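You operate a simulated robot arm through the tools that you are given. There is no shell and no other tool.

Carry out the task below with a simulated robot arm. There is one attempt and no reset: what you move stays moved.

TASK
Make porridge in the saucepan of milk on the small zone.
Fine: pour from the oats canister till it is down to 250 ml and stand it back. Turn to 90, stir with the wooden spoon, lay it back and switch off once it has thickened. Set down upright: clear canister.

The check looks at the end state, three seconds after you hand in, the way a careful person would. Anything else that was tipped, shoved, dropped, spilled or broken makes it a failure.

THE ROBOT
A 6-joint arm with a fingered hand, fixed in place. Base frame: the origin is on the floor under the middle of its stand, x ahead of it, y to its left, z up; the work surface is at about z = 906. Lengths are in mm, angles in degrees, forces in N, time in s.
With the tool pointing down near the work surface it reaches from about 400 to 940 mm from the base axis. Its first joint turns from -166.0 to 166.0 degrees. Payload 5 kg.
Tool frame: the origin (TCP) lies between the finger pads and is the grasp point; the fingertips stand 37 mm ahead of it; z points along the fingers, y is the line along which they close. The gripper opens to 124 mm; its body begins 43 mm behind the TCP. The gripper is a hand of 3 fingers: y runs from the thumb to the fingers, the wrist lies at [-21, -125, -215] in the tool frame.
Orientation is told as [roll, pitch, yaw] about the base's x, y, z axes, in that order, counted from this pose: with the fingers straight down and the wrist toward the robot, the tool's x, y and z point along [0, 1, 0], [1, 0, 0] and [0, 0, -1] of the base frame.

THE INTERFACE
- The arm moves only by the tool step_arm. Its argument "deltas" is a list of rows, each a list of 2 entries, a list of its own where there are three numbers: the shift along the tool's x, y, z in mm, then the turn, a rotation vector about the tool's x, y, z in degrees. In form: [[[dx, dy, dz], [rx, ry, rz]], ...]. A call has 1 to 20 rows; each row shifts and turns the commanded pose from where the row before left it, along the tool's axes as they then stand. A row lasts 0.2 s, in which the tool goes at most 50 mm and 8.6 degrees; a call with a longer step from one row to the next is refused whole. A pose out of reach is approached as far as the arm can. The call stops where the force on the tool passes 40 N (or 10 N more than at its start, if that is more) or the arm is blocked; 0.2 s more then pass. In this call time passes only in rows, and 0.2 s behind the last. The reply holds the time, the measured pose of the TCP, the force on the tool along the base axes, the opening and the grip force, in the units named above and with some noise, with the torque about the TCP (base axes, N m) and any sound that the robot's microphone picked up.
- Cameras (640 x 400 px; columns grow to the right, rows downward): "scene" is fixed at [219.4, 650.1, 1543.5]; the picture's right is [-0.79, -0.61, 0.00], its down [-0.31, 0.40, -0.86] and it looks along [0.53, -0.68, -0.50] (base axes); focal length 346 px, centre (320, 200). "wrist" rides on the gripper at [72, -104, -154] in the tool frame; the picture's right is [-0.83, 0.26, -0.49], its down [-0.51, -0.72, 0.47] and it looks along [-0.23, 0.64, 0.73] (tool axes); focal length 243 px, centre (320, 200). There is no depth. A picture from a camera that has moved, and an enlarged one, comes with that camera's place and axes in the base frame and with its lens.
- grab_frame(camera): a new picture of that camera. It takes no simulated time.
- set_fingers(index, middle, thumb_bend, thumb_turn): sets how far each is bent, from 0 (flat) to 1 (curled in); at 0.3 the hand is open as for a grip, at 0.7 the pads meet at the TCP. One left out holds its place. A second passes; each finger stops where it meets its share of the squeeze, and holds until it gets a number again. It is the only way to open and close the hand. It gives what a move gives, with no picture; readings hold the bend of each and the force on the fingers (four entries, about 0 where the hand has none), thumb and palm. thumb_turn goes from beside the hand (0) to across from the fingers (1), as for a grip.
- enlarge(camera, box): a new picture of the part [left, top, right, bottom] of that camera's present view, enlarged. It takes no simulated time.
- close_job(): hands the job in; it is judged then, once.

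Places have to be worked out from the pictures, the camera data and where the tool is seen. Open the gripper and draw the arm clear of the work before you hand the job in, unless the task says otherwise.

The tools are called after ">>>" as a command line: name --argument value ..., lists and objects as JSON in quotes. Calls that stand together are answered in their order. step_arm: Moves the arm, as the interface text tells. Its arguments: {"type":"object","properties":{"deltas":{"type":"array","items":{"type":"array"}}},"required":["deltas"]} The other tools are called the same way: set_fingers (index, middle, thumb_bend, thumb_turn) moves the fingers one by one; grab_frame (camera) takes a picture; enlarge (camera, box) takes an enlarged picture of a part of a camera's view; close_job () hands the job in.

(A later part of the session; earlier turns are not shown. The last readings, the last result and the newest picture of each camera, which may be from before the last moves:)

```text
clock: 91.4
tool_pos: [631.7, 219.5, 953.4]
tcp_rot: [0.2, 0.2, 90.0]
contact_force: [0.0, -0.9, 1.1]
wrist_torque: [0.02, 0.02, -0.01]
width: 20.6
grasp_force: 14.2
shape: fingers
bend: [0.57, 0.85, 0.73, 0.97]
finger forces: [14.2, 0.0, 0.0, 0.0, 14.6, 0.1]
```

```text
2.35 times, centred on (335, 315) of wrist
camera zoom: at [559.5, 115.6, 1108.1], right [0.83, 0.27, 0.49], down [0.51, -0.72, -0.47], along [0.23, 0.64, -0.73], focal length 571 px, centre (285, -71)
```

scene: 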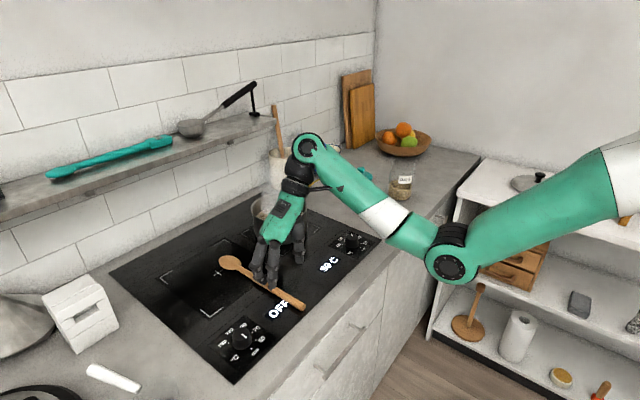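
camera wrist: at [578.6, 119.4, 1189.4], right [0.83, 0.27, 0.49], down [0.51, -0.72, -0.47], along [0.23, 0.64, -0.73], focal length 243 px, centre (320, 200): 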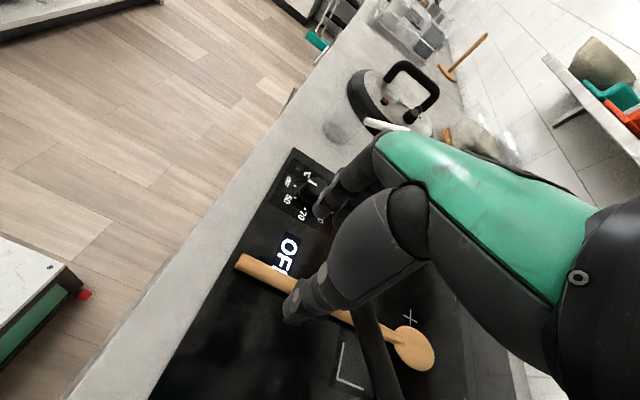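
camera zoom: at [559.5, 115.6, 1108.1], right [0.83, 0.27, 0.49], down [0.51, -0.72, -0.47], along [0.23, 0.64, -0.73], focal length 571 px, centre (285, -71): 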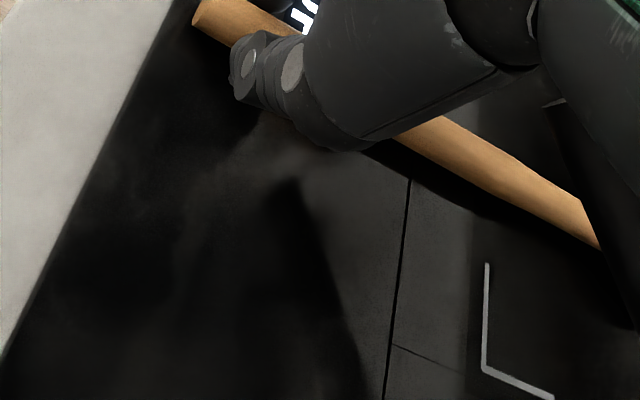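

The middle finger curls over the top of the handle because the handle sits at the very fingertips. I reopen slightly and go deeper until the tips nearly touch the glass, then close again.

>>> set_fingers --index 0.6 --middle 0.6 --thumb_bend 0.6

>>> step_arm --deltas '[[[0, 0, 3], [0, 0, 0]], [[0, 0, 2], [0, 0, 0]]]'

>>> step_arm --deltas '[[[0, 0, 2], [0, 0, 0]]]'

>>> enlarge --camera "scene" --box '[210, 190, 350, 320]'

```text
clock: 92.4
tool_pos: [631.0, 221.1, 955.1]
tcp_rot: [0.0, 0.3, 90.1]
contact_force: [4.0, -2.8, 15.3]
wrist_torque: [-0.02, -0.28, -0.05]
width: 37.8
grasp_force: 8.2
shape: fingers
bend: [0.59, 0.76, 0.6, 0.97]
finger forces: [1.1, 14.6, 0.1, 0.0, 0.1, 0.0]
```

```text
clock: 93.0
tool_pos: [631.9, 221.0, 949.2]
tcp_rot: [0.0, 0.1, 90.1]
contact_force: [3.8, 2.9, 20.5]
wrist_torque: [0.28, -0.37, 0.0]
width: 36.9
grasp_force: 11.7
shape: fingers
bend: [0.6, 0.79, 0.6, 0.97]
finger forces: [0.3, 21.6, 0.1, 0.1, 0.1, 0.0]
```

```text
clock: 93.4
tool_pos: [633.4, 220.2, 947.1]
tcp_rot: [0.0, 0.2, 90.1]
contact_force: [1.3, 5.8, 27.1]
wrist_torque: [0.44, -0.23, 0.03]
width: 37.0
grasp_force: 13.1
shape: fingers
bend: [0.6, 0.8, 0.6, 0.97]
finger forces: [3.4, 23.1, 0.0, 0.1, 0.0, 0.0]
```

```text
3.08 times, centred on (280, 255) of scene
camera zoom: at [219.4, 650.1, 1543.5], right [-0.79, -0.61, 0.0], down [-0.31, 0.4, -0.86], along [0.53, -0.68, -0.5], focal length 1066 px, centre (443, 31)
```

zoom: 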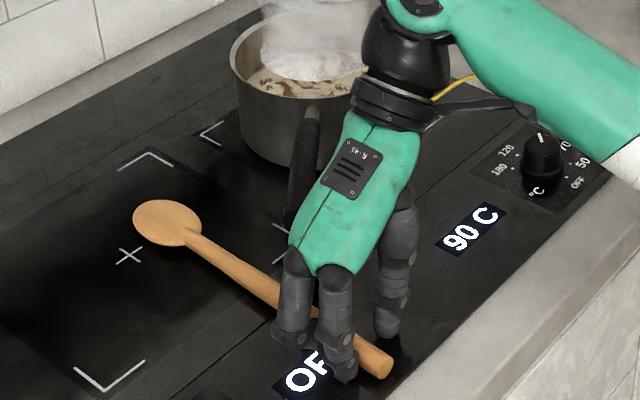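

The middle finger ended up on top of the handle. I lift off, reopen, come down straddling it, then close in stages with a deeper reach.

>>> step_arm --deltas '[[[0, 0, -10], [0, 0, 0]], [[0, 0, -12], [0, 0, 0]]]'

>>> set_fingers --index 0.46 --middle 0.46 --thumb_bend 0.46

>>> enlarge --camera "scene" --box '[210, 190, 350, 320]'

>>> enlarge --camera "wrist" --box '[220, 230, 450, 400]'

```text
clock: 94.0
tool_pos: [631.7, 220.5, 967.8]
tcp_rot: [0.4, 0.2, 90.1]
contact_force: [-0.6, -0.3, 3.0]
wrist_torque: [0.05, -0.01, -0.01]
width: 36.6
grasp_force: 1.8
shape: fingers
bend: [0.6, 0.61, 0.6, 0.97]
finger forces: [0.0, 3.1, 0.0, 0.0, 0.1, 0.0]
```

```text
clock: 95.0
tool_pos: [632.1, 219.5, 969.3]
tcp_rot: [0.1, 0.1, 90.1]
contact_force: [-0.7, 0.8, 0.2]
wrist_torque: [0.04, 0.0, 0.02]
width: 79.4
grasp_force: 0.0
shape: fingers
bend: [0.46, 0.46, 0.46, 0.97]
finger forces: [0.1, 0.0, 0.0, 0.0, 0.0, 0.0]
```

```text
3.08 times, centred on (280, 255) of scene
camera zoom: at [219.4, 650.1, 1543.5], right [-0.79, -0.61, 0.0], down [-0.31, 0.4, -0.86], along [0.53, -0.68, -0.5], focal length 1066 px, centre (443, 31)
```

zoom: 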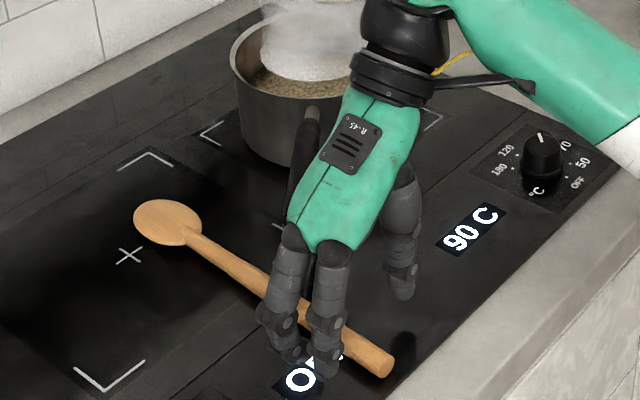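

```text
2.35 times, centred on (335, 315) of wrist
camera zoom: at [560.1, 115.8, 1122.8], right [0.83, 0.27, 0.49], down [0.51, -0.72, -0.47], along [0.23, 0.64, -0.73], focal length 571 px, centre (285, -71)
```

zoom: 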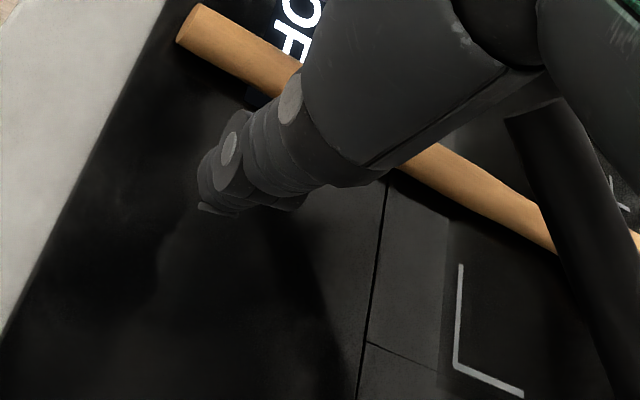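

The spoon lies at y≈223 under the hand, nearly parallel to x. I shift 3 mm, descend to 953, and close to a loose straddle.

>>> step_arm --deltas '[[[0, 3, 10], [0, 0, 0]], [[0, 0, 6], [0, 0, 0]]]'

>>> set_fingers --index 0.62 --middle 0.62 --thumb_bend 0.6

>>> step_arm --deltas '[[[0, 0, 2], [0, 0, 0]], [[0, 0, 2], [0, 0, 0]]]'

>>> enlarge --camera "scene" --box '[230, 220, 330, 320]'

```text
clock: 95.6
tool_pos: [632.6, 223.9, 952.5]
tcp_rot: [0.1, 0.2, 90.1]
contact_force: [-0.1, -0.4, 0.7]
wrist_torque: [0.02, 0.01, 0.0]
width: 79.6
grasp_force: 0.1
shape: fingers
bend: [0.46, 0.46, 0.46, 0.97]
finger forces: [0.0, 0.1, 0.1, 0.0, 0.0, 0.1]
```

```text
clock: 96.6
tool_pos: [633.1, 223.7, 953.4]
tcp_rot: [0.1, 0.2, 90.1]
contact_force: [0.2, 0.0, -0.2]
wrist_torque: [-0.01, 0.0, -0.02]
width: 34.5
grasp_force: 0.0
shape: fingers
bend: [0.62, 0.62, 0.6, 0.97]
finger forces: [0.0, 0.0, 0.1, 0.0, 0.0, 0.0]
```

```text
clock: 97.2
tool_pos: [632.9, 223.5, 949.5]
tcp_rot: [0.1, 0.2, 90.2]
contact_force: [0.4, -0.2, -0.3]
wrist_torque: [-0.02, 0.02, -0.02]
width: 34.5
grasp_force: 0.1
shape: fingers
bend: [0.62, 0.62, 0.6, 0.97]
finger forces: [0.0, 0.0, 0.0, 0.1, 0.0, 0.1]
```

```text
4.00 times, centred on (280, 270) of scene
camera zoom: at [219.4, 650.1, 1543.5], right [-0.79, -0.61, 0.0], down [-0.31, 0.4, -0.86], along [0.53, -0.68, -0.5], focal length 1386 px, centre (480, -80)
```

zoom: 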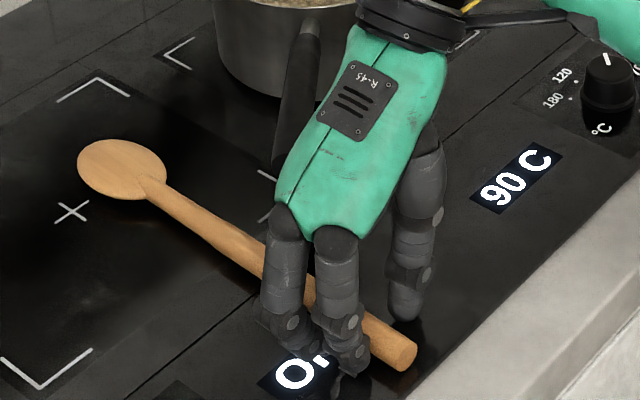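

No glass contact at 949.5; I go down in 2 mm steps.

>>> step_arm --deltas '[[[0, 0, 2], [0, 0, 0]], [[0, 0, 1.5], [0, 0, 0]]]'

>>> step_arm --deltas '[[[0, 0, 1.5], [0, 0, 0]]]'

```text
clock: 97.8
tool_pos: [633.4, 224.2, 947.2]
tcp_rot: [-0.1, 0.2, 90.1]
contact_force: [-1.7, 0.8, 17.7]
wrist_torque: [0.39, 0.29, 0.03]
width: 33.8
grasp_force: 8.3
shape: fingers
bend: [0.62, 0.62, 0.6, 0.97]
finger forces: [14.6, 2.0, 0.0, 0.0, 1.1, 0.1]
```

```text
clock: 98.2
tool_pos: [633.2, 223.1, 947.4]
tcp_rot: [-0.1, 0.1, 90.2]
contact_force: [-3.0, 1.9, 35.2]
wrist_torque: [0.46, 0.58, 0.04]
width: 34.0
grasp_force: 18.2
shape: fingers
bend: [0.62, 0.62, 0.6, 0.97]
finger forces: [25.9, 2.0, 0.0, 0.1, 7.9, 0.0]
```

The index tip meets the glass at about 948, so I back off 1.5 mm and close the grip.

>>> step_arm --deltas '[[[0, 0, -2.5], [0, 0, 0]]]'

>>> set_fingers --index 0.72 --middle 0.72 --thumb_bend 0.74

>>> enlarge --camera "scene" --box '[210, 190, 350, 320]'

```text
clock: 98.6
tool_pos: [631.5, 223.9, 947.9]
tcp_rot: [-0.2, 0.2, 90.1]
contact_force: [2.3, 3.4, 27.9]
wrist_torque: [0.86, 0.21, -0.08]
width: 33.8
grasp_force: 14.1
shape: fingers
bend: [0.62, 0.62, 0.6, 0.98]
finger forces: [23.9, 3.7, 0.1, 0.1, 0.4, 0.0]
```

```text
clock: 99.6
tool_pos: [632.6, 224.0, 945.5]
tcp_rot: [0.1, 0.1, 90.1]
contact_force: [3.0, -0.4, 14.8]
wrist_torque: [-0.45, 0.05, 0.12]
width: 20.7
grasp_force: 22.6
shape: fingers
bend: [0.71, 0.67, 0.67, 0.97]
finger forces: [9.5, 5.7, 0.0, 0.0, 29.8, 0.1]
```

```text
3.08 times, centred on (280, 255) of scene
camera zoom: at [219.4, 650.1, 1543.5], right [-0.79, -0.61, 0.0], down [-0.31, 0.4, -0.86], along [0.53, -0.68, -0.5], focal length 1066 px, centre (443, 31)
```

zoom: 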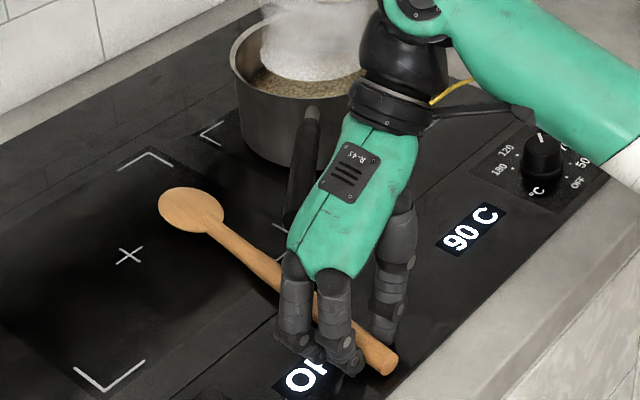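

Now all three digits are on the handle (spoon skewed about -8°). I lift 15 mm and check the hold.

>>> step_arm --deltas '[[[0, 0, -5], [0, 0, 0]], [[0, 0, -10], [0, 0, 0]]]'

>>> enlarge --camera "scene" --box '[210, 190, 350, 320]'

```text
clock: 100.2
tool_pos: [632.6, 224.6, 960.6]
tcp_rot: [0.2, 0.3, 90.1]
contact_force: [0.2, 0.6, -0.5]
wrist_torque: [0.03, 0.09, 0.03]
width: 20.8
grasp_force: 14.6
shape: fingers
bend: [0.71, 0.71, 0.67, 0.96]
finger forces: [10.6, 3.9, 0.1, 0.0, 14.5, 0.0]
```

```text
3.08 times, centred on (280, 255) of scene
camera zoom: at [219.4, 650.1, 1543.5], right [-0.79, -0.61, 0.0], down [-0.31, 0.4, -0.86], along [0.53, -0.68, -0.5], focal length 1066 px, centre (443, 31)
```

zoom: 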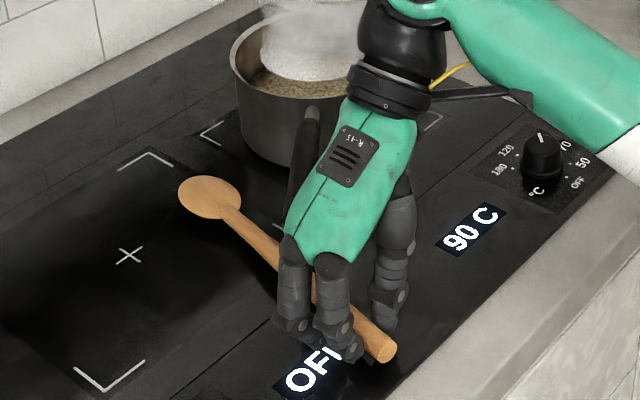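

It is lifted on three contacts (10.6/3.9/14.5 N). I tighten slightly and then draw it out in +y, away from under the pan handle.

>>> set_fingers --index 0.73 --middle 0.74 --thumb_bend 0.77

>>> step_arm --deltas '[[[0, 25, 0], [0, 0, 0]], [[0, 30, 0], [0, 0, 0]], [[0, 30, 0], [0, 0, 0]]]'

>>> enlarge --camera "scene" --box '[190, 180, 350, 330]'

>>> grab_frame --camera "wrist"

```text
clock: 101.2
tool_pos: [631.7, 224.3, 959.9]
tcp_rot: [0.1, 0.2, 90.1]
contact_force: [-0.1, -0.4, 0.0]
wrist_torque: [0.03, 0.07, 0.02]
width: 20.6
grasp_force: 19.7
shape: fingers
bend: [0.72, 0.73, 0.67, 0.95]
finger forces: [14.3, 5.1, 0.0, 0.0, 19.4, 0.1]
```

```text
clock: 102.0
tool_pos: [632.5, 308.8, 959.8]
tcp_rot: [0.2, 0.2, 90.1]
contact_force: [0.1, 0.2, -0.4]
wrist_torque: [0.01, 0.05, 0.0]
width: 20.6
grasp_force: 19.6
shape: fingers
bend: [0.72, 0.73, 0.67, 0.95]
finger forces: [14.0, 5.6, 0.1, 0.0, 19.5, 0.1]
```

```text
2.67 times, centred on (270, 255) of scene
camera zoom: at [219.4, 650.1, 1543.5], right [-0.79, -0.61, 0.0], down [-0.31, 0.4, -0.86], along [0.53, -0.68, -0.5], focal length 924 px, centre (453, 53)
```

zoom: 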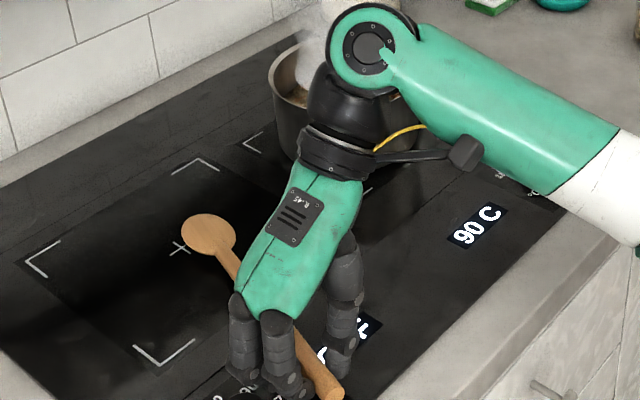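

```text
taken
camera wrist: at [560.0, 205.0, 1114.0], right [0.83, 0.26, 0.49], down [0.51, -0.72, -0.47], along [0.23, 0.64, -0.73], focal length 243 px, centre (320, 200)
```

wrist: 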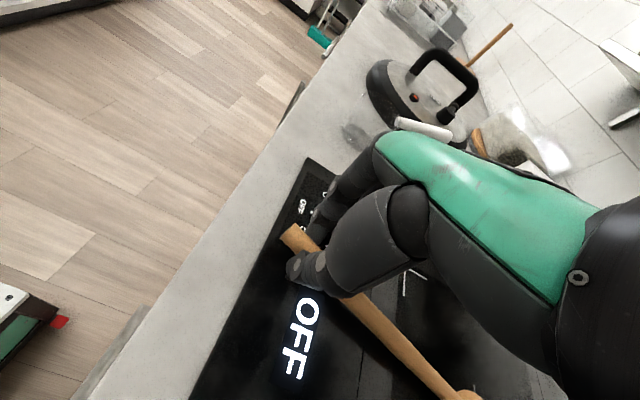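

Held firmly and clear of the pan handle. I raise while moving toward +x, then swing the yaw toward 10° with the spoon above pan height.

>>> step_arm --deltas '[[[0, 0, -20], [0, 0, 0]], [[-15, 0, -22], [0, 0, 0]], [[-20, 0, -25], [0, 0, 0]], [[-25, 0, -25], [0, 0, 0]], [[-30, 0, -25], [0, 0, 0]], [[-30, 0, -25], [0, 0, 0]]]'

>>> grab_frame --camera "scene"

```text
clock: 103.4
tool_pos: [753.9, 306.5, 1103.1]
tcp_rot: [0.1, 0.2, 90.1]
contact_force: [-1.0, -0.5, -0.2]
wrist_torque: [0.04, 0.11, -0.03]
width: 20.7
grasp_force: 19.3
shape: fingers
bend: [0.72, 0.73, 0.67, 0.95]
finger forces: [14.2, 5.2, 0.1, 0.1, 19.5, 0.0]
```

```text
taken
```

scene: 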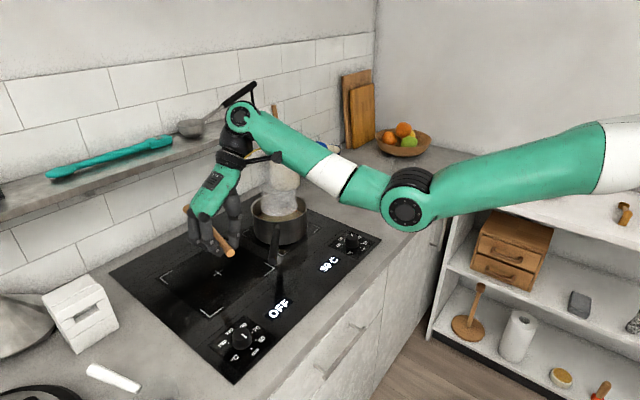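

Height reached with the spoon held. I swing the yaw by -80° in place, well above the pan.

>>> step_arm --deltas '[[[0, 0, 0], [0, 0, 8]], [[0, 0, 0], [0, 0, 8]], [[0, 0, 0], [0, 0, 8]], [[0, 0, 0], [0, 0, 8]], [[0, 0, 0], [0, 0, 8]], [[0, 0, 0], [0, 0, 8]], [[0, 0, 0], [0, 0, 8]], [[0, 0, 0], [0, 0, 8]], [[0, 0, 0], [0, 0, 8]], [[0, 0, 0], [0, 0, 8]]]'

>>> grab_frame --camera "scene"

>>> grab_frame --camera "wrist"

```text
clock: 105.6
tool_pos: [753.2, 310.2, 1103.8]
tcp_rot: [-0.2, 0.1, 10.1]
contact_force: [0.5, -0.2, -0.5]
wrist_torque: [0.08, -0.03, -0.03]
width: 21.0
grasp_force: 19.0
shape: fingers
bend: [0.72, 0.73, 0.67, 0.95]
finger forces: [14.3, 5.2, 0.0, 0.1, 19.4, 0.0]
```

```text
taken
```

scene: 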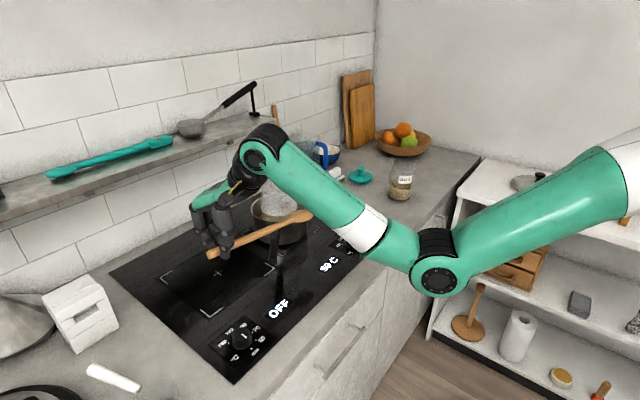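

```text
taken
camera wrist: at [637.1, 362.9, 1256.5], right [0.4, -0.77, 0.49], down [-0.62, -0.63, -0.47], along [0.67, -0.12, -0.73], focal length 243 px, centre (320, 200)
```

wrist: 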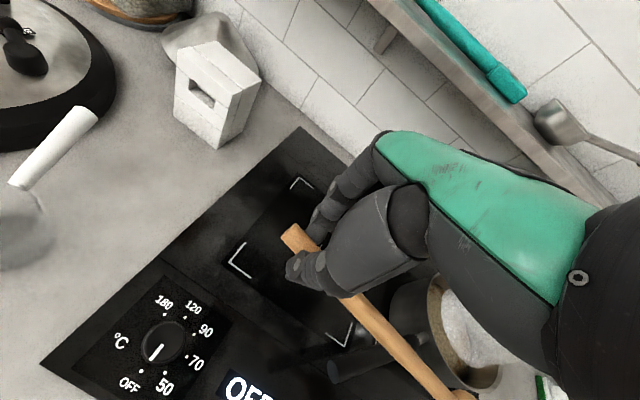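

The spoon sits in the hand with a skew of about 21° and slight sag; the tip is about 270 mm from the grip. I raise, then tilt it about 57° head-down while moving over the pan, keeping the tip above the rim.

>>> step_arm --deltas '[[[0, 0, -45], [0, 0, 0]], [[0, 0, -45], [0, 0, 0]], [[0, 0, -45], [0, 0, 0]], [[-25, 13.1, -3.3], [-2.52, 6.66, 0]], [[-24.5, 13.3, -5.6], [-2.52, 6.66, 0]], [[-23.7, 13.6, -7.8], [-2.52, 6.66, 0]], [[-22.7, 14, -9.9], [-2.52, 6.66, 0]]]'

>>> grab_frame --camera "scene"

>>> grab_frame --camera "wrist"

```text
clock: 107.2
tool_pos: [820.5, 220.5, 1251.3]
tcp_rot: [26.8, -9.7, 7.8]
contact_force: [-0.6, 0.0, -1.0]
wrist_torque: [0.01, -0.03, -0.03]
width: 20.5
grasp_force: 19.6
shape: fingers
bend: [0.72, 0.73, 0.67, 0.95]
finger forces: [13.9, 5.3, 0.0, 0.0, 19.4, 0.0]
```

```text
taken
```

scene: 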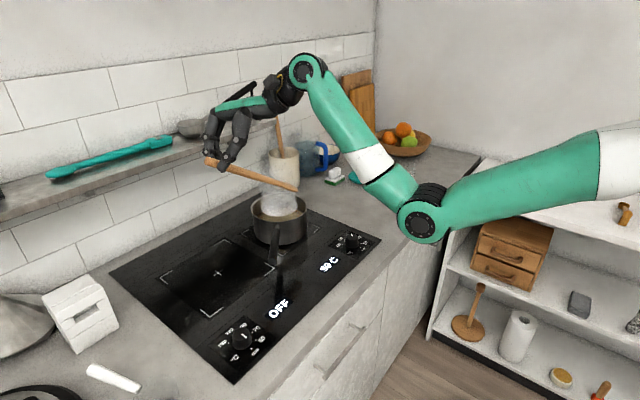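

```text
taken
camera wrist: at [691.3, 197.5, 1401.8], right [0.38, -0.92, 0.11], down [-0.56, -0.32, -0.76], along [0.73, 0.23, -0.64], focal length 243 px, centre (320, 200)
```

wrist: 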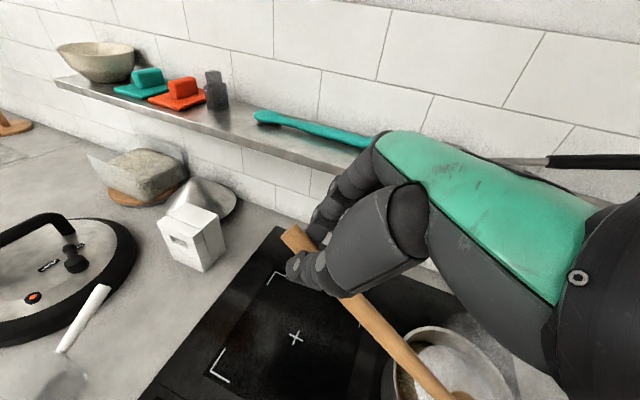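

Tracking as planned; the spoon head is above the pan. I continue the tilt and translation.

>>> step_arm --deltas '[[[-21.5, 14.4, -11.8], [-2.52, 6.66, 0]], [[-20, 15, -13.6], [-2.52, 6.66, 0]], [[-18.3, 15.6, -15.2], [-2.52, 6.66, 0]], [[-16.5, 16.3, -16.5], [-2.52, 6.66, 0]]]'

>>> grab_frame --camera "scene"

>>> grab_frame --camera "wrist"

```text
clock: 108.2
tool_pos: [891.9, 130.6, 1264.4]
tcp_rot: [55.0, -17.2, 1.2]
contact_force: [0.4, 0.1, -0.6]
wrist_torque: [0.0, 0.01, -0.03]
width: 20.4
grasp_force: 20.1
shape: fingers
bend: [0.72, 0.73, 0.67, 0.95]
finger forces: [13.8, 5.6, 0.0, 0.0, 19.6, 0.1]
```

```text
taken
```

scene: 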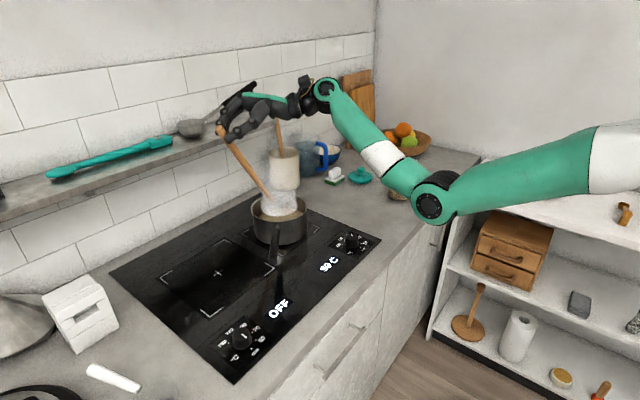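

```text
taken
camera wrist: at [748.7, 42.8, 1375.0], right [0.38, -0.87, -0.3], down [-0.49, 0.09, -0.87], along [0.78, 0.48, -0.39], focal length 243 px, centre (320, 200)
```

wrist: 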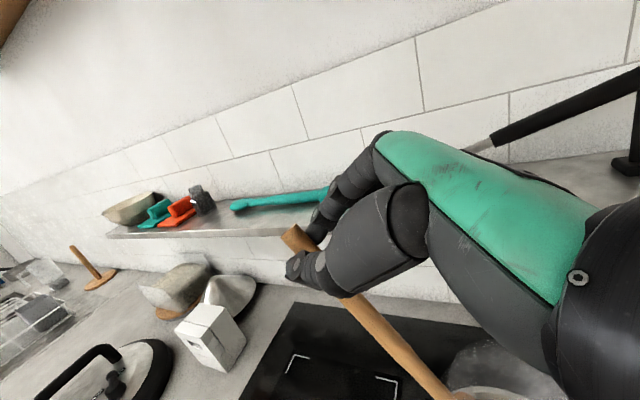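

Spoon now points steeply down over the pan. I zoom to check where its head is relative to the rim and how near the hand is to the shelf.

>>> enlarge --camera "scene" --box '[190, 70, 350, 260]'

>>> enlarge --camera "wrist" --box '[200, 150, 600, 400]'

```text
2.11 times, centred on (270, 165) of scene
camera zoom: at [219.4, 650.1, 1543.5], right [-0.79, -0.61, 0.0], down [-0.31, 0.4, -0.86], along [0.53, -0.68, -0.5], focal length 729 px, centre (425, 274)
```

zoom: 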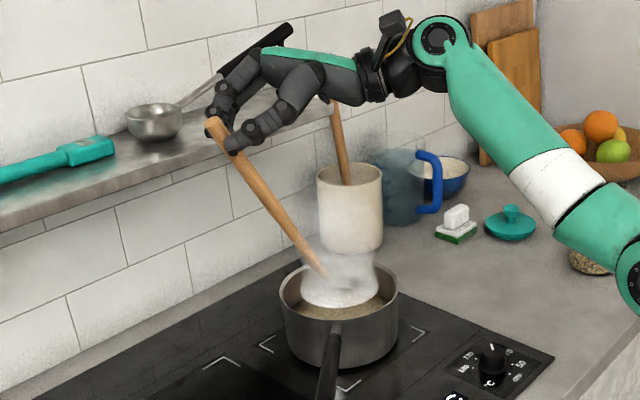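

```text
1.60 times, centred on (400, 275) of wrist
camera zoom: at [748.7, 42.8, 1375.0], right [0.38, -0.87, -0.3], down [-0.49, 0.09, -0.87], along [0.78, 0.48, -0.39], focal length 388 px, centre (192, 80)
```

zoom: 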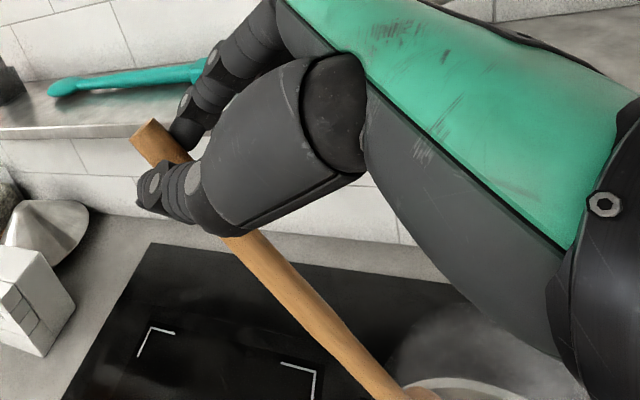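

The spoon model matches the picture: the tip is above the pan centre at z≈1015. I lower 88 mm straight into the porridge.

>>> step_arm --deltas '[[[-17.25, -6.5, 12], [0, 0, 0]], [[-17.25, -6.5, 12], [0, 0, 0]], [[-17.25, -6.5, 12], [0, 0, 0]], [[-17.25, -6.5, 12], [0, 0, 0]]]'

>>> enlarge --camera "scene" --box '[190, 70, 350, 260]'

>>> enlarge --camera "scene" --box '[240, 180, 370, 280]'

```text
clock: 109.2
tool_pos: [891.6, 129.6, 1176.7]
tcp_rot: [55.0, -17.2, 1.1]
contact_force: [-0.2, -1.0, 0.2]
wrist_torque: [0.0, -0.02, -0.01]
width: 20.6
grasp_force: 19.9
shape: fingers
bend: [0.72, 0.73, 0.67, 0.95]
finger forces: [13.9, 5.5, 0.0, 0.0, 19.5, 0.0]
```

```text
2.11 times, centred on (270, 165) of scene
camera zoom: at [219.4, 650.1, 1543.5], right [-0.79, -0.61, 0.0], down [-0.31, 0.4, -0.86], along [0.53, -0.68, -0.5], focal length 729 px, centre (425, 274)
```

zoom: 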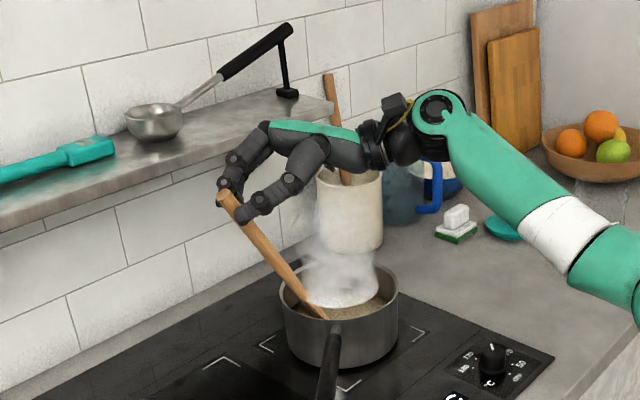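

```text
4.00 times, centred on (305, 230) of scene
camera zoom: at [219.4, 650.1, 1543.5], right [-0.79, -0.61, 0.0], down [-0.31, 0.4, -0.86], along [0.53, -0.68, -0.5], focal length 1386 px, centre (380, 80)
```

zoom: 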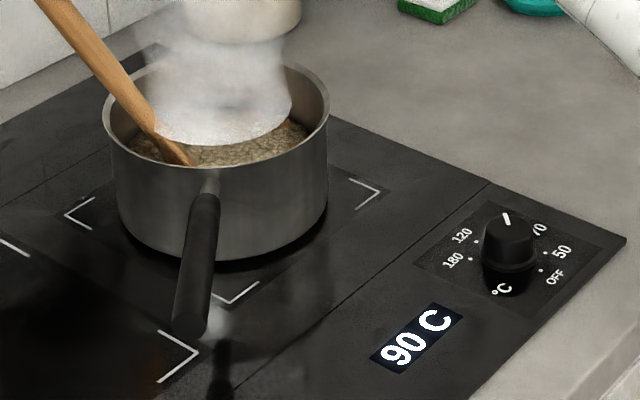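

The spoon is in the porridge, slightly toward +x,+y of the pan centre. I stir one circle of 30 mm radius and check the grip and forces.

>>> step_arm --deltas '[[[-11.5, 21.3, -5], [0, 0, 0]], [[-6.9, -8.7, -14.8], [0, 0, 0]], [[-0.2, -16.1, -9.1], [0, 0, 0]], [[6.6, -17.3, 0], [0, 0, 0]], [[10.9, -11.9, 9.1], [0, 0, 0]], [[11, -2, 14.8], [0, 0, 0]], [[6.9, 8.7, 14.8], [0, 0, 0]], [[0.2, 16.1, 9.1], [0, 0, 0]], [[-6.6, 17.3, 0], [0, 0, 0]], [[-10.9, 11.9, -9.1], [0, 0, 0]], [[-11, 2, -14.8], [0, 0, 0]]]'

>>> enlarge --camera "scene" --box '[190, 70, 350, 260]'

>>> enlarge --camera "scene" --box '[240, 180, 370, 280]'

```text
clock: 111.6
tool_pos: [912.1, 122.0, 1176.1]
tcp_rot: [55.0, -17.1, 1.1]
contact_force: [0.0, -0.4, -0.8]
wrist_torque: [-0.01, -0.01, 0.0]
width: 20.8
grasp_force: 19.7
shape: fingers
bend: [0.72, 0.73, 0.67, 0.95]
finger forces: [13.7, 5.9, 0.0, 0.0, 19.7, 0.0]
```

```text
2.11 times, centred on (270, 165) of scene
camera zoom: at [219.4, 650.1, 1543.5], right [-0.79, -0.61, 0.0], down [-0.31, 0.4, -0.86], along [0.53, -0.68, -0.5], focal length 729 px, centre (425, 274)
```

zoom: 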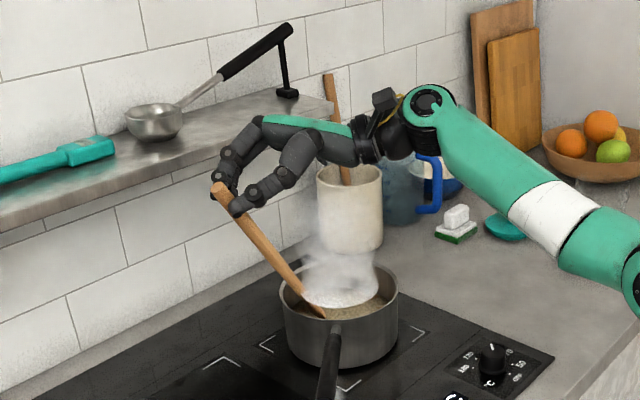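

```text
4.00 times, centred on (305, 230) of scene
camera zoom: at [219.4, 650.1, 1543.5], right [-0.79, -0.61, 0.0], down [-0.31, 0.4, -0.86], along [0.53, -0.68, -0.5], focal length 1386 px, centre (380, 80)
```

zoom: 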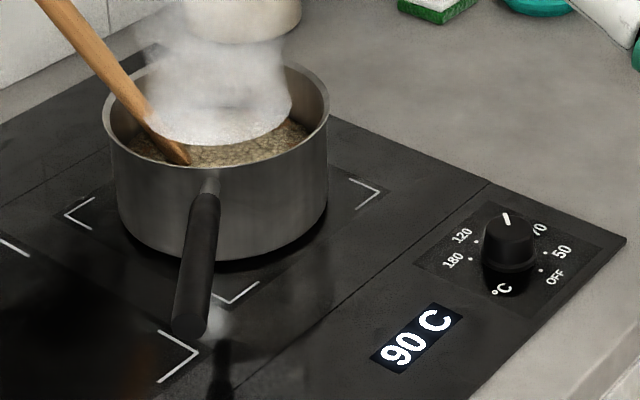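

The spoon stays in hand, with only a slight give. I stir two more circles and look at the porridge.

>>> step_arm --deltas '[[[-6.9, -8.7, -14.8], [0, 0, 0]], [[-0.2, -16.1, -9.1], [0, 0, 0]], [[6.6, -17.3, 0], [0, 0, 0]], [[10.9, -11.9, 9.1], [0, 0, 0]], [[11, -2, 14.8], [0, 0, 0]], [[6.9, 8.7, 14.8], [0, 0, 0]], [[0.2, 16.1, 9.1], [0, 0, 0]], [[-6.6, 17.3, 0], [0, 0, 0]], [[-10.9, 11.9, -9.1], [0, 0, 0]], [[-11, 2, -14.8], [0, 0, 0]], [[-6.9, -8.7, -14.8], [0, 0, 0]], [[-0.2, -16.1, -9.1], [0, 0, 0]], [[6.6, -17.3, 0], [0, 0, 0]], [[10.9, -11.9, 9.1], [0, 0, 0]], [[11, -2, 14.8], [0, 0, 0]], [[6.9, 8.7, 14.8], [0, 0, 0]], [[0.2, 16.1, 9.1], [0, 0, 0]], [[-6.6, 17.3, 0], [0, 0, 0]], [[-10.9, 11.9, -9.1], [0, 0, 0]], [[-11, 2, -14.8], [0, 0, 0]]]'

>>> enlarge --camera "scene" --box '[190, 70, 350, 260]'

>>> enlarge --camera "scene" --box '[240, 180, 370, 280]'

```text
clock: 115.8
tool_pos: [913.6, 120.8, 1176.8]
tcp_rot: [55.0, -17.2, 1.0]
contact_force: [0.2, 0.8, 0.0]
wrist_torque: [0.04, 0.0, 0.01]
width: 20.6
grasp_force: 19.5
shape: fingers
bend: [0.72, 0.73, 0.67, 0.95]
finger forces: [13.7, 5.8, 0.0, 0.1, 19.5, 0.0]
```

```text
2.11 times, centred on (270, 165) of scene
camera zoom: at [219.4, 650.1, 1543.5], right [-0.79, -0.61, 0.0], down [-0.31, 0.4, -0.86], along [0.53, -0.68, -0.5], focal length 729 px, centre (425, 274)
```

zoom: 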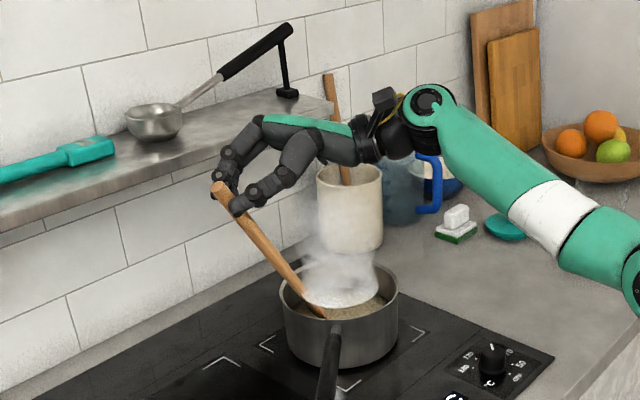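

```text
4.00 times, centred on (305, 230) of scene
camera zoom: at [219.4, 650.1, 1543.5], right [-0.79, -0.61, 0.0], down [-0.31, 0.4, -0.86], along [0.53, -0.68, -0.5], focal length 1386 px, centre (380, 80)
```

zoom: 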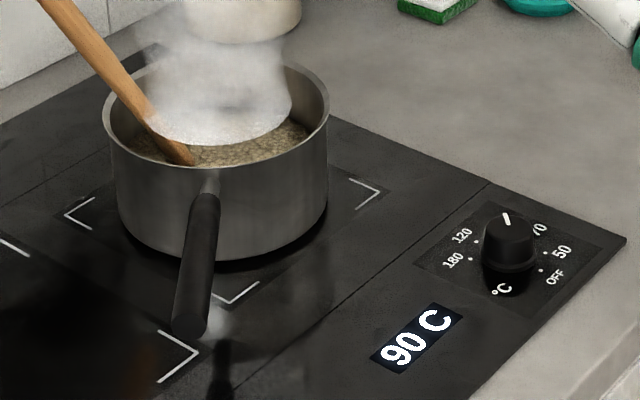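

Same phase of the circle, same look; I stop at the opposite phase to verify that the head really moves and to see the surface.

>>> step_arm --deltas '[[[-6.9, -8.7, -14.8], [0, 0, 0]], [[-0.2, -16.1, -9.1], [0, 0, 0]], [[6.6, -17.3, 0], [0, 0, 0]], [[10.9, -11.9, 9.1], [0, 0, 0]], [[11, -2, 14.8], [0, 0, 0]]]'

>>> enlarge --camera "scene" --box '[260, 170, 320, 225]'

>>> enlarge --camera "scene" --box '[190, 70, 350, 260]'

>>> grab_frame --camera "wrist"

```text
clock: 117.0
tool_pos: [854.9, 132.3, 1177.2]
tcp_rot: [55.0, -17.1, 1.1]
contact_force: [0.6, 0.1, -0.6]
wrist_torque: [0.01, 0.01, 0.02]
width: 20.8
grasp_force: 19.5
shape: fingers
bend: [0.72, 0.73, 0.67, 0.95]
finger forces: [13.6, 5.7, 0.0, 0.0, 19.4, 0.0]
```

```text
7.27 times, centred on (290, 198) of scene
camera zoom: at [219.4, 650.1, 1543.5], right [-0.79, -0.61, 0.0], down [-0.31, 0.4, -0.86], along [0.53, -0.68, -0.5], focal length 2519 px, centre (538, 218)
```

zoom: 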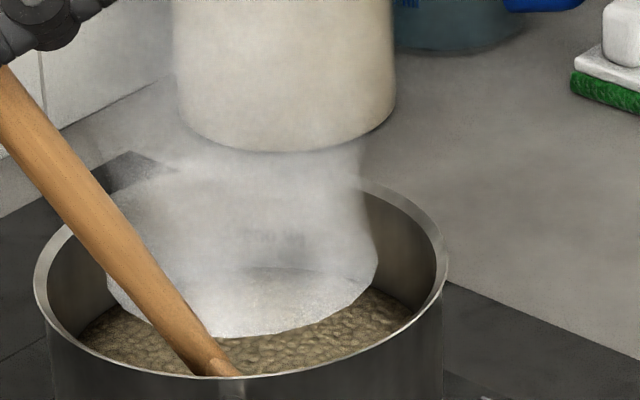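

```text
2.11 times, centred on (270, 165) of scene
camera zoom: at [219.4, 650.1, 1543.5], right [-0.79, -0.61, 0.0], down [-0.31, 0.4, -0.86], along [0.53, -0.68, -0.5], focal length 729 px, centre (425, 274)
```

zoom: 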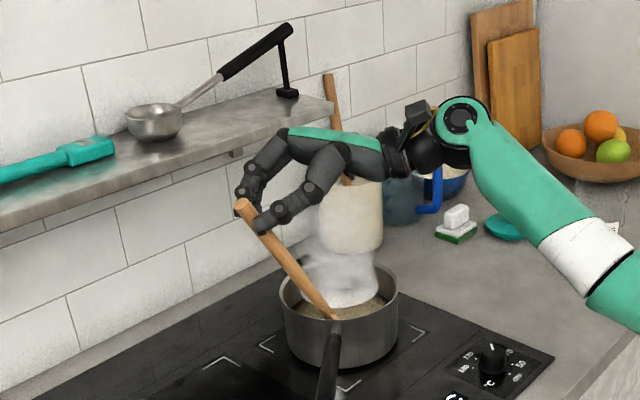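

```text
taken
camera wrist: at [712.3, 45.5, 1286.1], right [0.38, -0.87, -0.3], down [-0.49, 0.09, -0.87], along [0.78, 0.48, -0.39], focal length 243 px, centre (320, 200)
```

wrist: 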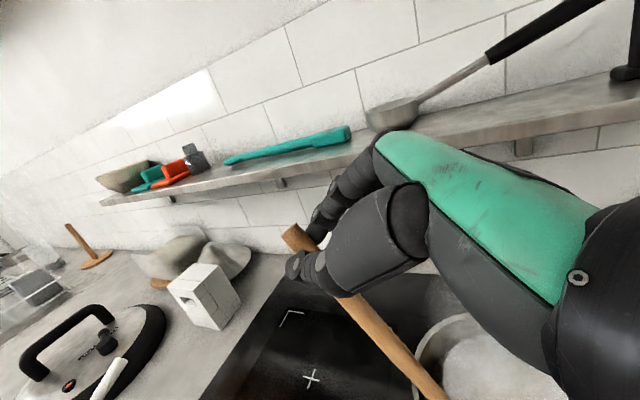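

The head moves with the hand; the surface is lumpy with oats. I keep stirring, two circles per call, and compare the texture.

>>> step_arm --deltas '[[[6.9, 8.7, 14.8], [0, 0, 0]], [[0.2, 16.1, 9.1], [0, 0, 0]], [[-6.6, 17.3, 0], [0, 0, 0]], [[-10.9, 11.9, -9.1], [0, 0, 0]], [[-11, 2, -14.8], [0, 0, 0]], [[-6.9, -8.7, -14.8], [0, 0, 0]], [[-0.2, -16.1, -9.1], [0, 0, 0]], [[6.6, -17.3, 0], [0, 0, 0]], [[10.9, -11.9, 9.1], [0, 0, 0]], [[11, -2, 14.8], [0, 0, 0]], [[6.9, 8.7, 14.8], [0, 0, 0]], [[0.2, 16.1, 9.1], [0, 0, 0]], [[-6.6, 17.3, 0], [0, 0, 0]], [[-10.9, 11.9, -9.1], [0, 0, 0]], [[-11, 2, -14.8], [0, 0, 0]], [[-6.9, -8.7, -14.8], [0, 0, 0]], [[-0.2, -16.1, -9.1], [0, 0, 0]], [[6.6, -17.3, 0], [0, 0, 0]], [[10.9, -11.9, 9.1], [0, 0, 0]], [[11, -2, 14.8], [0, 0, 0]]]'

>>> enlarge --camera "scene" --box '[260, 170, 320, 225]'

>>> grab_frame --camera "scene"

```text
clock: 121.2
tool_pos: [853.5, 132.4, 1175.5]
tcp_rot: [55.0, -17.1, 1.1]
contact_force: [0.5, -0.2, -0.7]
wrist_torque: [0.03, 0.01, 0.02]
width: 20.6
grasp_force: 19.8
shape: fingers
bend: [0.72, 0.73, 0.67, 0.95]
finger forces: [13.6, 5.8, 0.0, 0.0, 19.4, 0.0]
```

```text
7.27 times, centred on (290, 198) of scene
camera zoom: at [219.4, 650.1, 1543.5], right [-0.79, -0.61, 0.0], down [-0.31, 0.4, -0.86], along [0.53, -0.68, -0.5], focal length 2519 px, centre (538, 218)
```

zoom: 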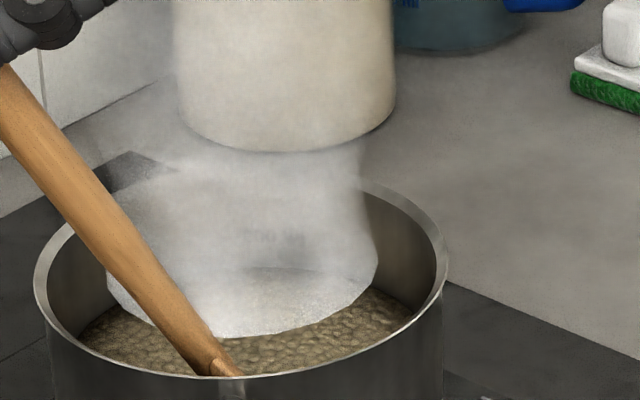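

```text
taken
```

scene: 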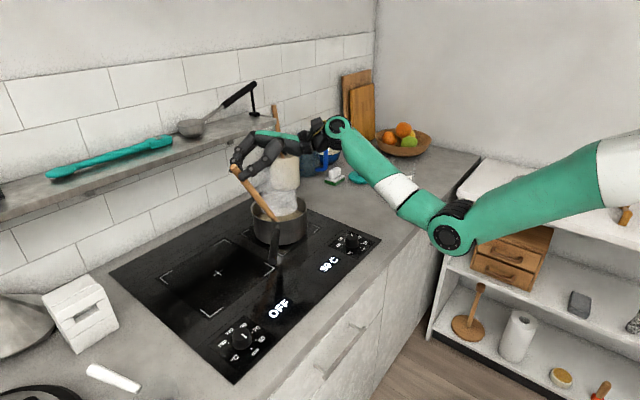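

The look hasn't changed much; my tip estimate puts only about 15 mm in the porridge, so I lower 5 mm for a fuller stir and do two more circles.

>>> step_arm --deltas '[[[-3.9, -1.5, 2.7], [0, 0, 0]], [[6.9, 8.7, 14.8], [0, 0, 0]], [[0.2, 16.1, 9.1], [0, 0, 0]], [[-6.6, 17.3, 0], [0, 0, 0]], [[-10.9, 11.9, -9.1], [0, 0, 0]], [[-11, 2, -14.8], [0, 0, 0]], [[-6.9, -8.7, -14.8], [0, 0, 0]], [[-0.2, -16.1, -9.1], [0, 0, 0]], [[6.6, -17.3, 0], [0, 0, 0]], [[10.9, -11.9, 9.1], [0, 0, 0]], [[11, -2, 14.8], [0, 0, 0]]]'

>>> step_arm --deltas '[[[6.9, 8.7, 14.8], [0, 0, 0]], [[0.2, 16.1, 9.1], [0, 0, 0]], [[-6.6, 17.3, 0], [0, 0, 0]], [[-10.9, 11.9, -9.1], [0, 0, 0]], [[-11, 2, -14.8], [0, 0, 0]], [[-6.9, -8.7, -14.8], [0, 0, 0]], [[-0.2, -16.1, -9.1], [0, 0, 0]], [[6.6, -17.3, 0], [0, 0, 0]], [[10.9, -11.9, 9.1], [0, 0, 0]], [[11, -2, 14.8], [0, 0, 0]], [[6.9, 8.7, 14.8], [0, 0, 0]], [[0.2, 16.1, 9.1], [0, 0, 0]], [[-6.6, 17.3, 0], [0, 0, 0]], [[-10.9, 11.9, -9.1], [0, 0, 0]], [[-11, 2, -14.8], [0, 0, 0]], [[-6.9, -8.7, -14.8], [0, 0, 0]], [[-0.2, -16.1, -9.1], [0, 0, 0]], [[6.6, -17.3, 0], [0, 0, 0]], [[10.9, -11.9, 9.1], [0, 0, 0]], [[11, -2, 14.8], [0, 0, 0]]]'

>>> enlarge --camera "scene" --box '[260, 170, 320, 225]'

>>> enlarge --camera "wrist" --box '[380, 280, 600, 400]'

```text
clock: 123.6
tool_pos: [853.1, 130.7, 1172.4]
tcp_rot: [54.9, -17.1, 1.1]
contact_force: [0.0, 0.3, 0.3]
wrist_torque: [0.0, -0.04, 0.01]
width: 20.8
grasp_force: 19.8
shape: fingers
bend: [0.72, 0.73, 0.67, 0.95]
finger forces: [12.5, 7.1, 0.0, 0.1, 19.5, 0.0]
```

```text
clock: 127.8
tool_pos: [853.2, 132.5, 1172.2]
tcp_rot: [55.0, -17.1, 1.0]
contact_force: [-0.4, 0.6, -1.0]
wrist_torque: [0.02, -0.06, 0.04]
width: 20.4
grasp_force: 19.4
shape: fingers
bend: [0.72, 0.73, 0.67, 0.95]
finger forces: [13.0, 6.8, 0.1, 0.0, 19.5, 0.1]
```

```text
7.27 times, centred on (290, 198) of scene
camera zoom: at [219.4, 650.1, 1543.5], right [-0.79, -0.61, 0.0], down [-0.31, 0.4, -0.86], along [0.53, -0.68, -0.5], focal length 2519 px, centre (538, 218)
```

zoom: 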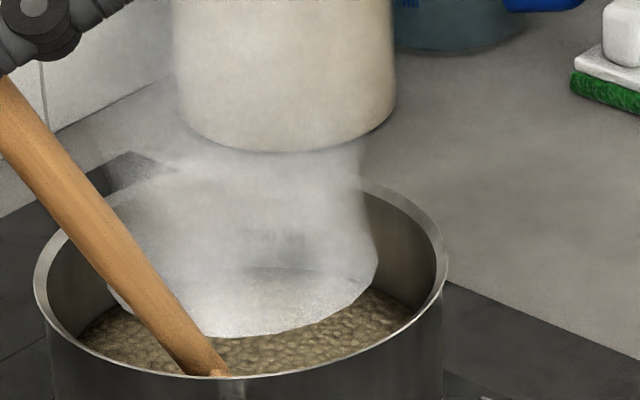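

```text
2.91 times, centred on (490, 340) of wrist
camera zoom: at [712.3, 45.4, 1281.9], right [0.38, -0.87, -0.3], down [-0.49, 0.09, -0.87], along [0.78, 0.48, -0.39], focal length 706 px, centre (-174, -207)
```

zoom: 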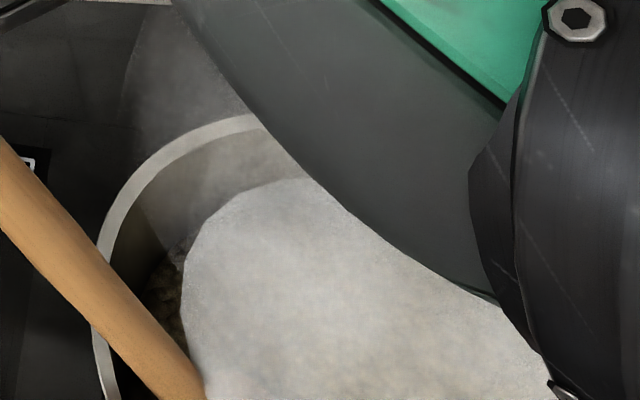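

I compare with the same zoom as at the start of stirring to judge the thickening.

>>> enlarge --camera "scene" --box '[240, 180, 370, 280]'

>>> enlarge --camera "scene" --box '[265, 195, 315, 225]'

```text
4.00 times, centred on (305, 230) of scene
camera zoom: at [219.4, 650.1, 1543.5], right [-0.79, -0.61, 0.0], down [-0.31, 0.4, -0.86], along [0.53, -0.68, -0.5], focal length 1386 px, centre (380, 80)
```

zoom: 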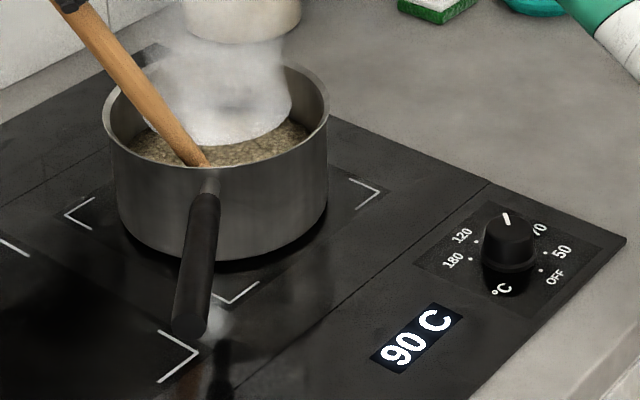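

```text
12.80 times, centred on (290, 210) of scene
camera zoom: at [219.4, 650.1, 1543.5], right [-0.79, -0.61, 0.0], down [-0.31, 0.4, -0.86], along [0.53, -0.68, -0.5], focal length 4434 px, centre (704, 72)
```

zoom: 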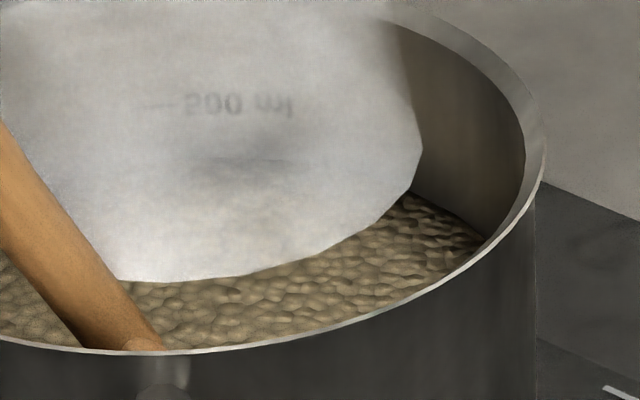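

The surface is now a uniform lumpy porridge without free milk. I stir two more circles to be thorough.

>>> step_arm --deltas '[[[6.9, 8.7, 14.8], [0, 0, 0]], [[0.2, 16.1, 9.1], [0, 0, 0]], [[-6.6, 17.3, 0], [0, 0, 0]], [[-10.9, 11.9, -9.1], [0, 0, 0]], [[-11, 2, -14.8], [0, 0, 0]], [[-6.9, -8.7, -14.8], [0, 0, 0]], [[-0.2, -16.1, -9.1], [0, 0, 0]], [[6.6, -17.3, 0], [0, 0, 0]], [[10.9, -11.9, 9.1], [0, 0, 0]], [[11, -2, 14.8], [0, 0, 0]], [[6.9, 8.7, 14.8], [0, 0, 0]], [[0.2, 16.1, 9.1], [0, 0, 0]], [[-6.6, 17.3, 0], [0, 0, 0]], [[-10.9, 11.9, -9.1], [0, 0, 0]], [[-11, 2, -14.8], [0, 0, 0]], [[-6.9, -8.7, -14.8], [0, 0, 0]], [[-0.2, -16.1, -9.1], [0, 0, 0]], [[6.6, -17.3, 0], [0, 0, 0]], [[10.9, -11.9, 9.1], [0, 0, 0]], [[11, -2, 14.8], [0, 0, 0]]]'

>>> enlarge --camera "scene" --box '[265, 195, 315, 225]'

>>> enlarge --camera "scene" --box '[190, 70, 350, 260]'

```text
clock: 132.0
tool_pos: [854.5, 132.7, 1171.6]
tcp_rot: [55.0, -17.3, 1.2]
contact_force: [0.8, 0.9, -1.0]
wrist_torque: [-0.01, -0.1, 0.01]
width: 20.3
grasp_force: 19.0
shape: fingers
bend: [0.72, 0.73, 0.67, 0.95]
finger forces: [12.9, 6.7, 0.0, 0.0, 19.3, 0.0]
```

```text
12.80 times, centred on (290, 210) of scene
camera zoom: at [219.4, 650.1, 1543.5], right [-0.79, -0.61, 0.0], down [-0.31, 0.4, -0.86], along [0.53, -0.68, -0.5], focal length 4434 px, centre (704, 72)
```

zoom: 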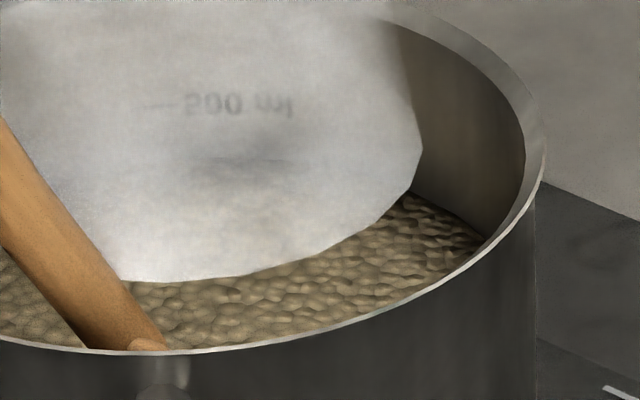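

```text
2.11 times, centred on (270, 165) of scene
camera zoom: at [219.4, 650.1, 1543.5], right [-0.79, -0.61, 0.0], down [-0.31, 0.4, -0.86], along [0.53, -0.68, -0.5], focal length 729 px, centre (425, 274)
```

zoom: 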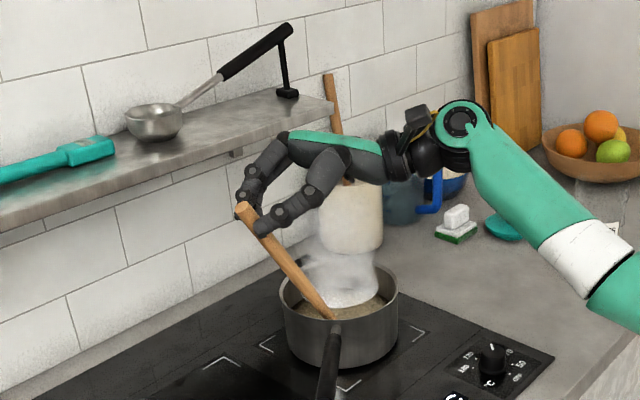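

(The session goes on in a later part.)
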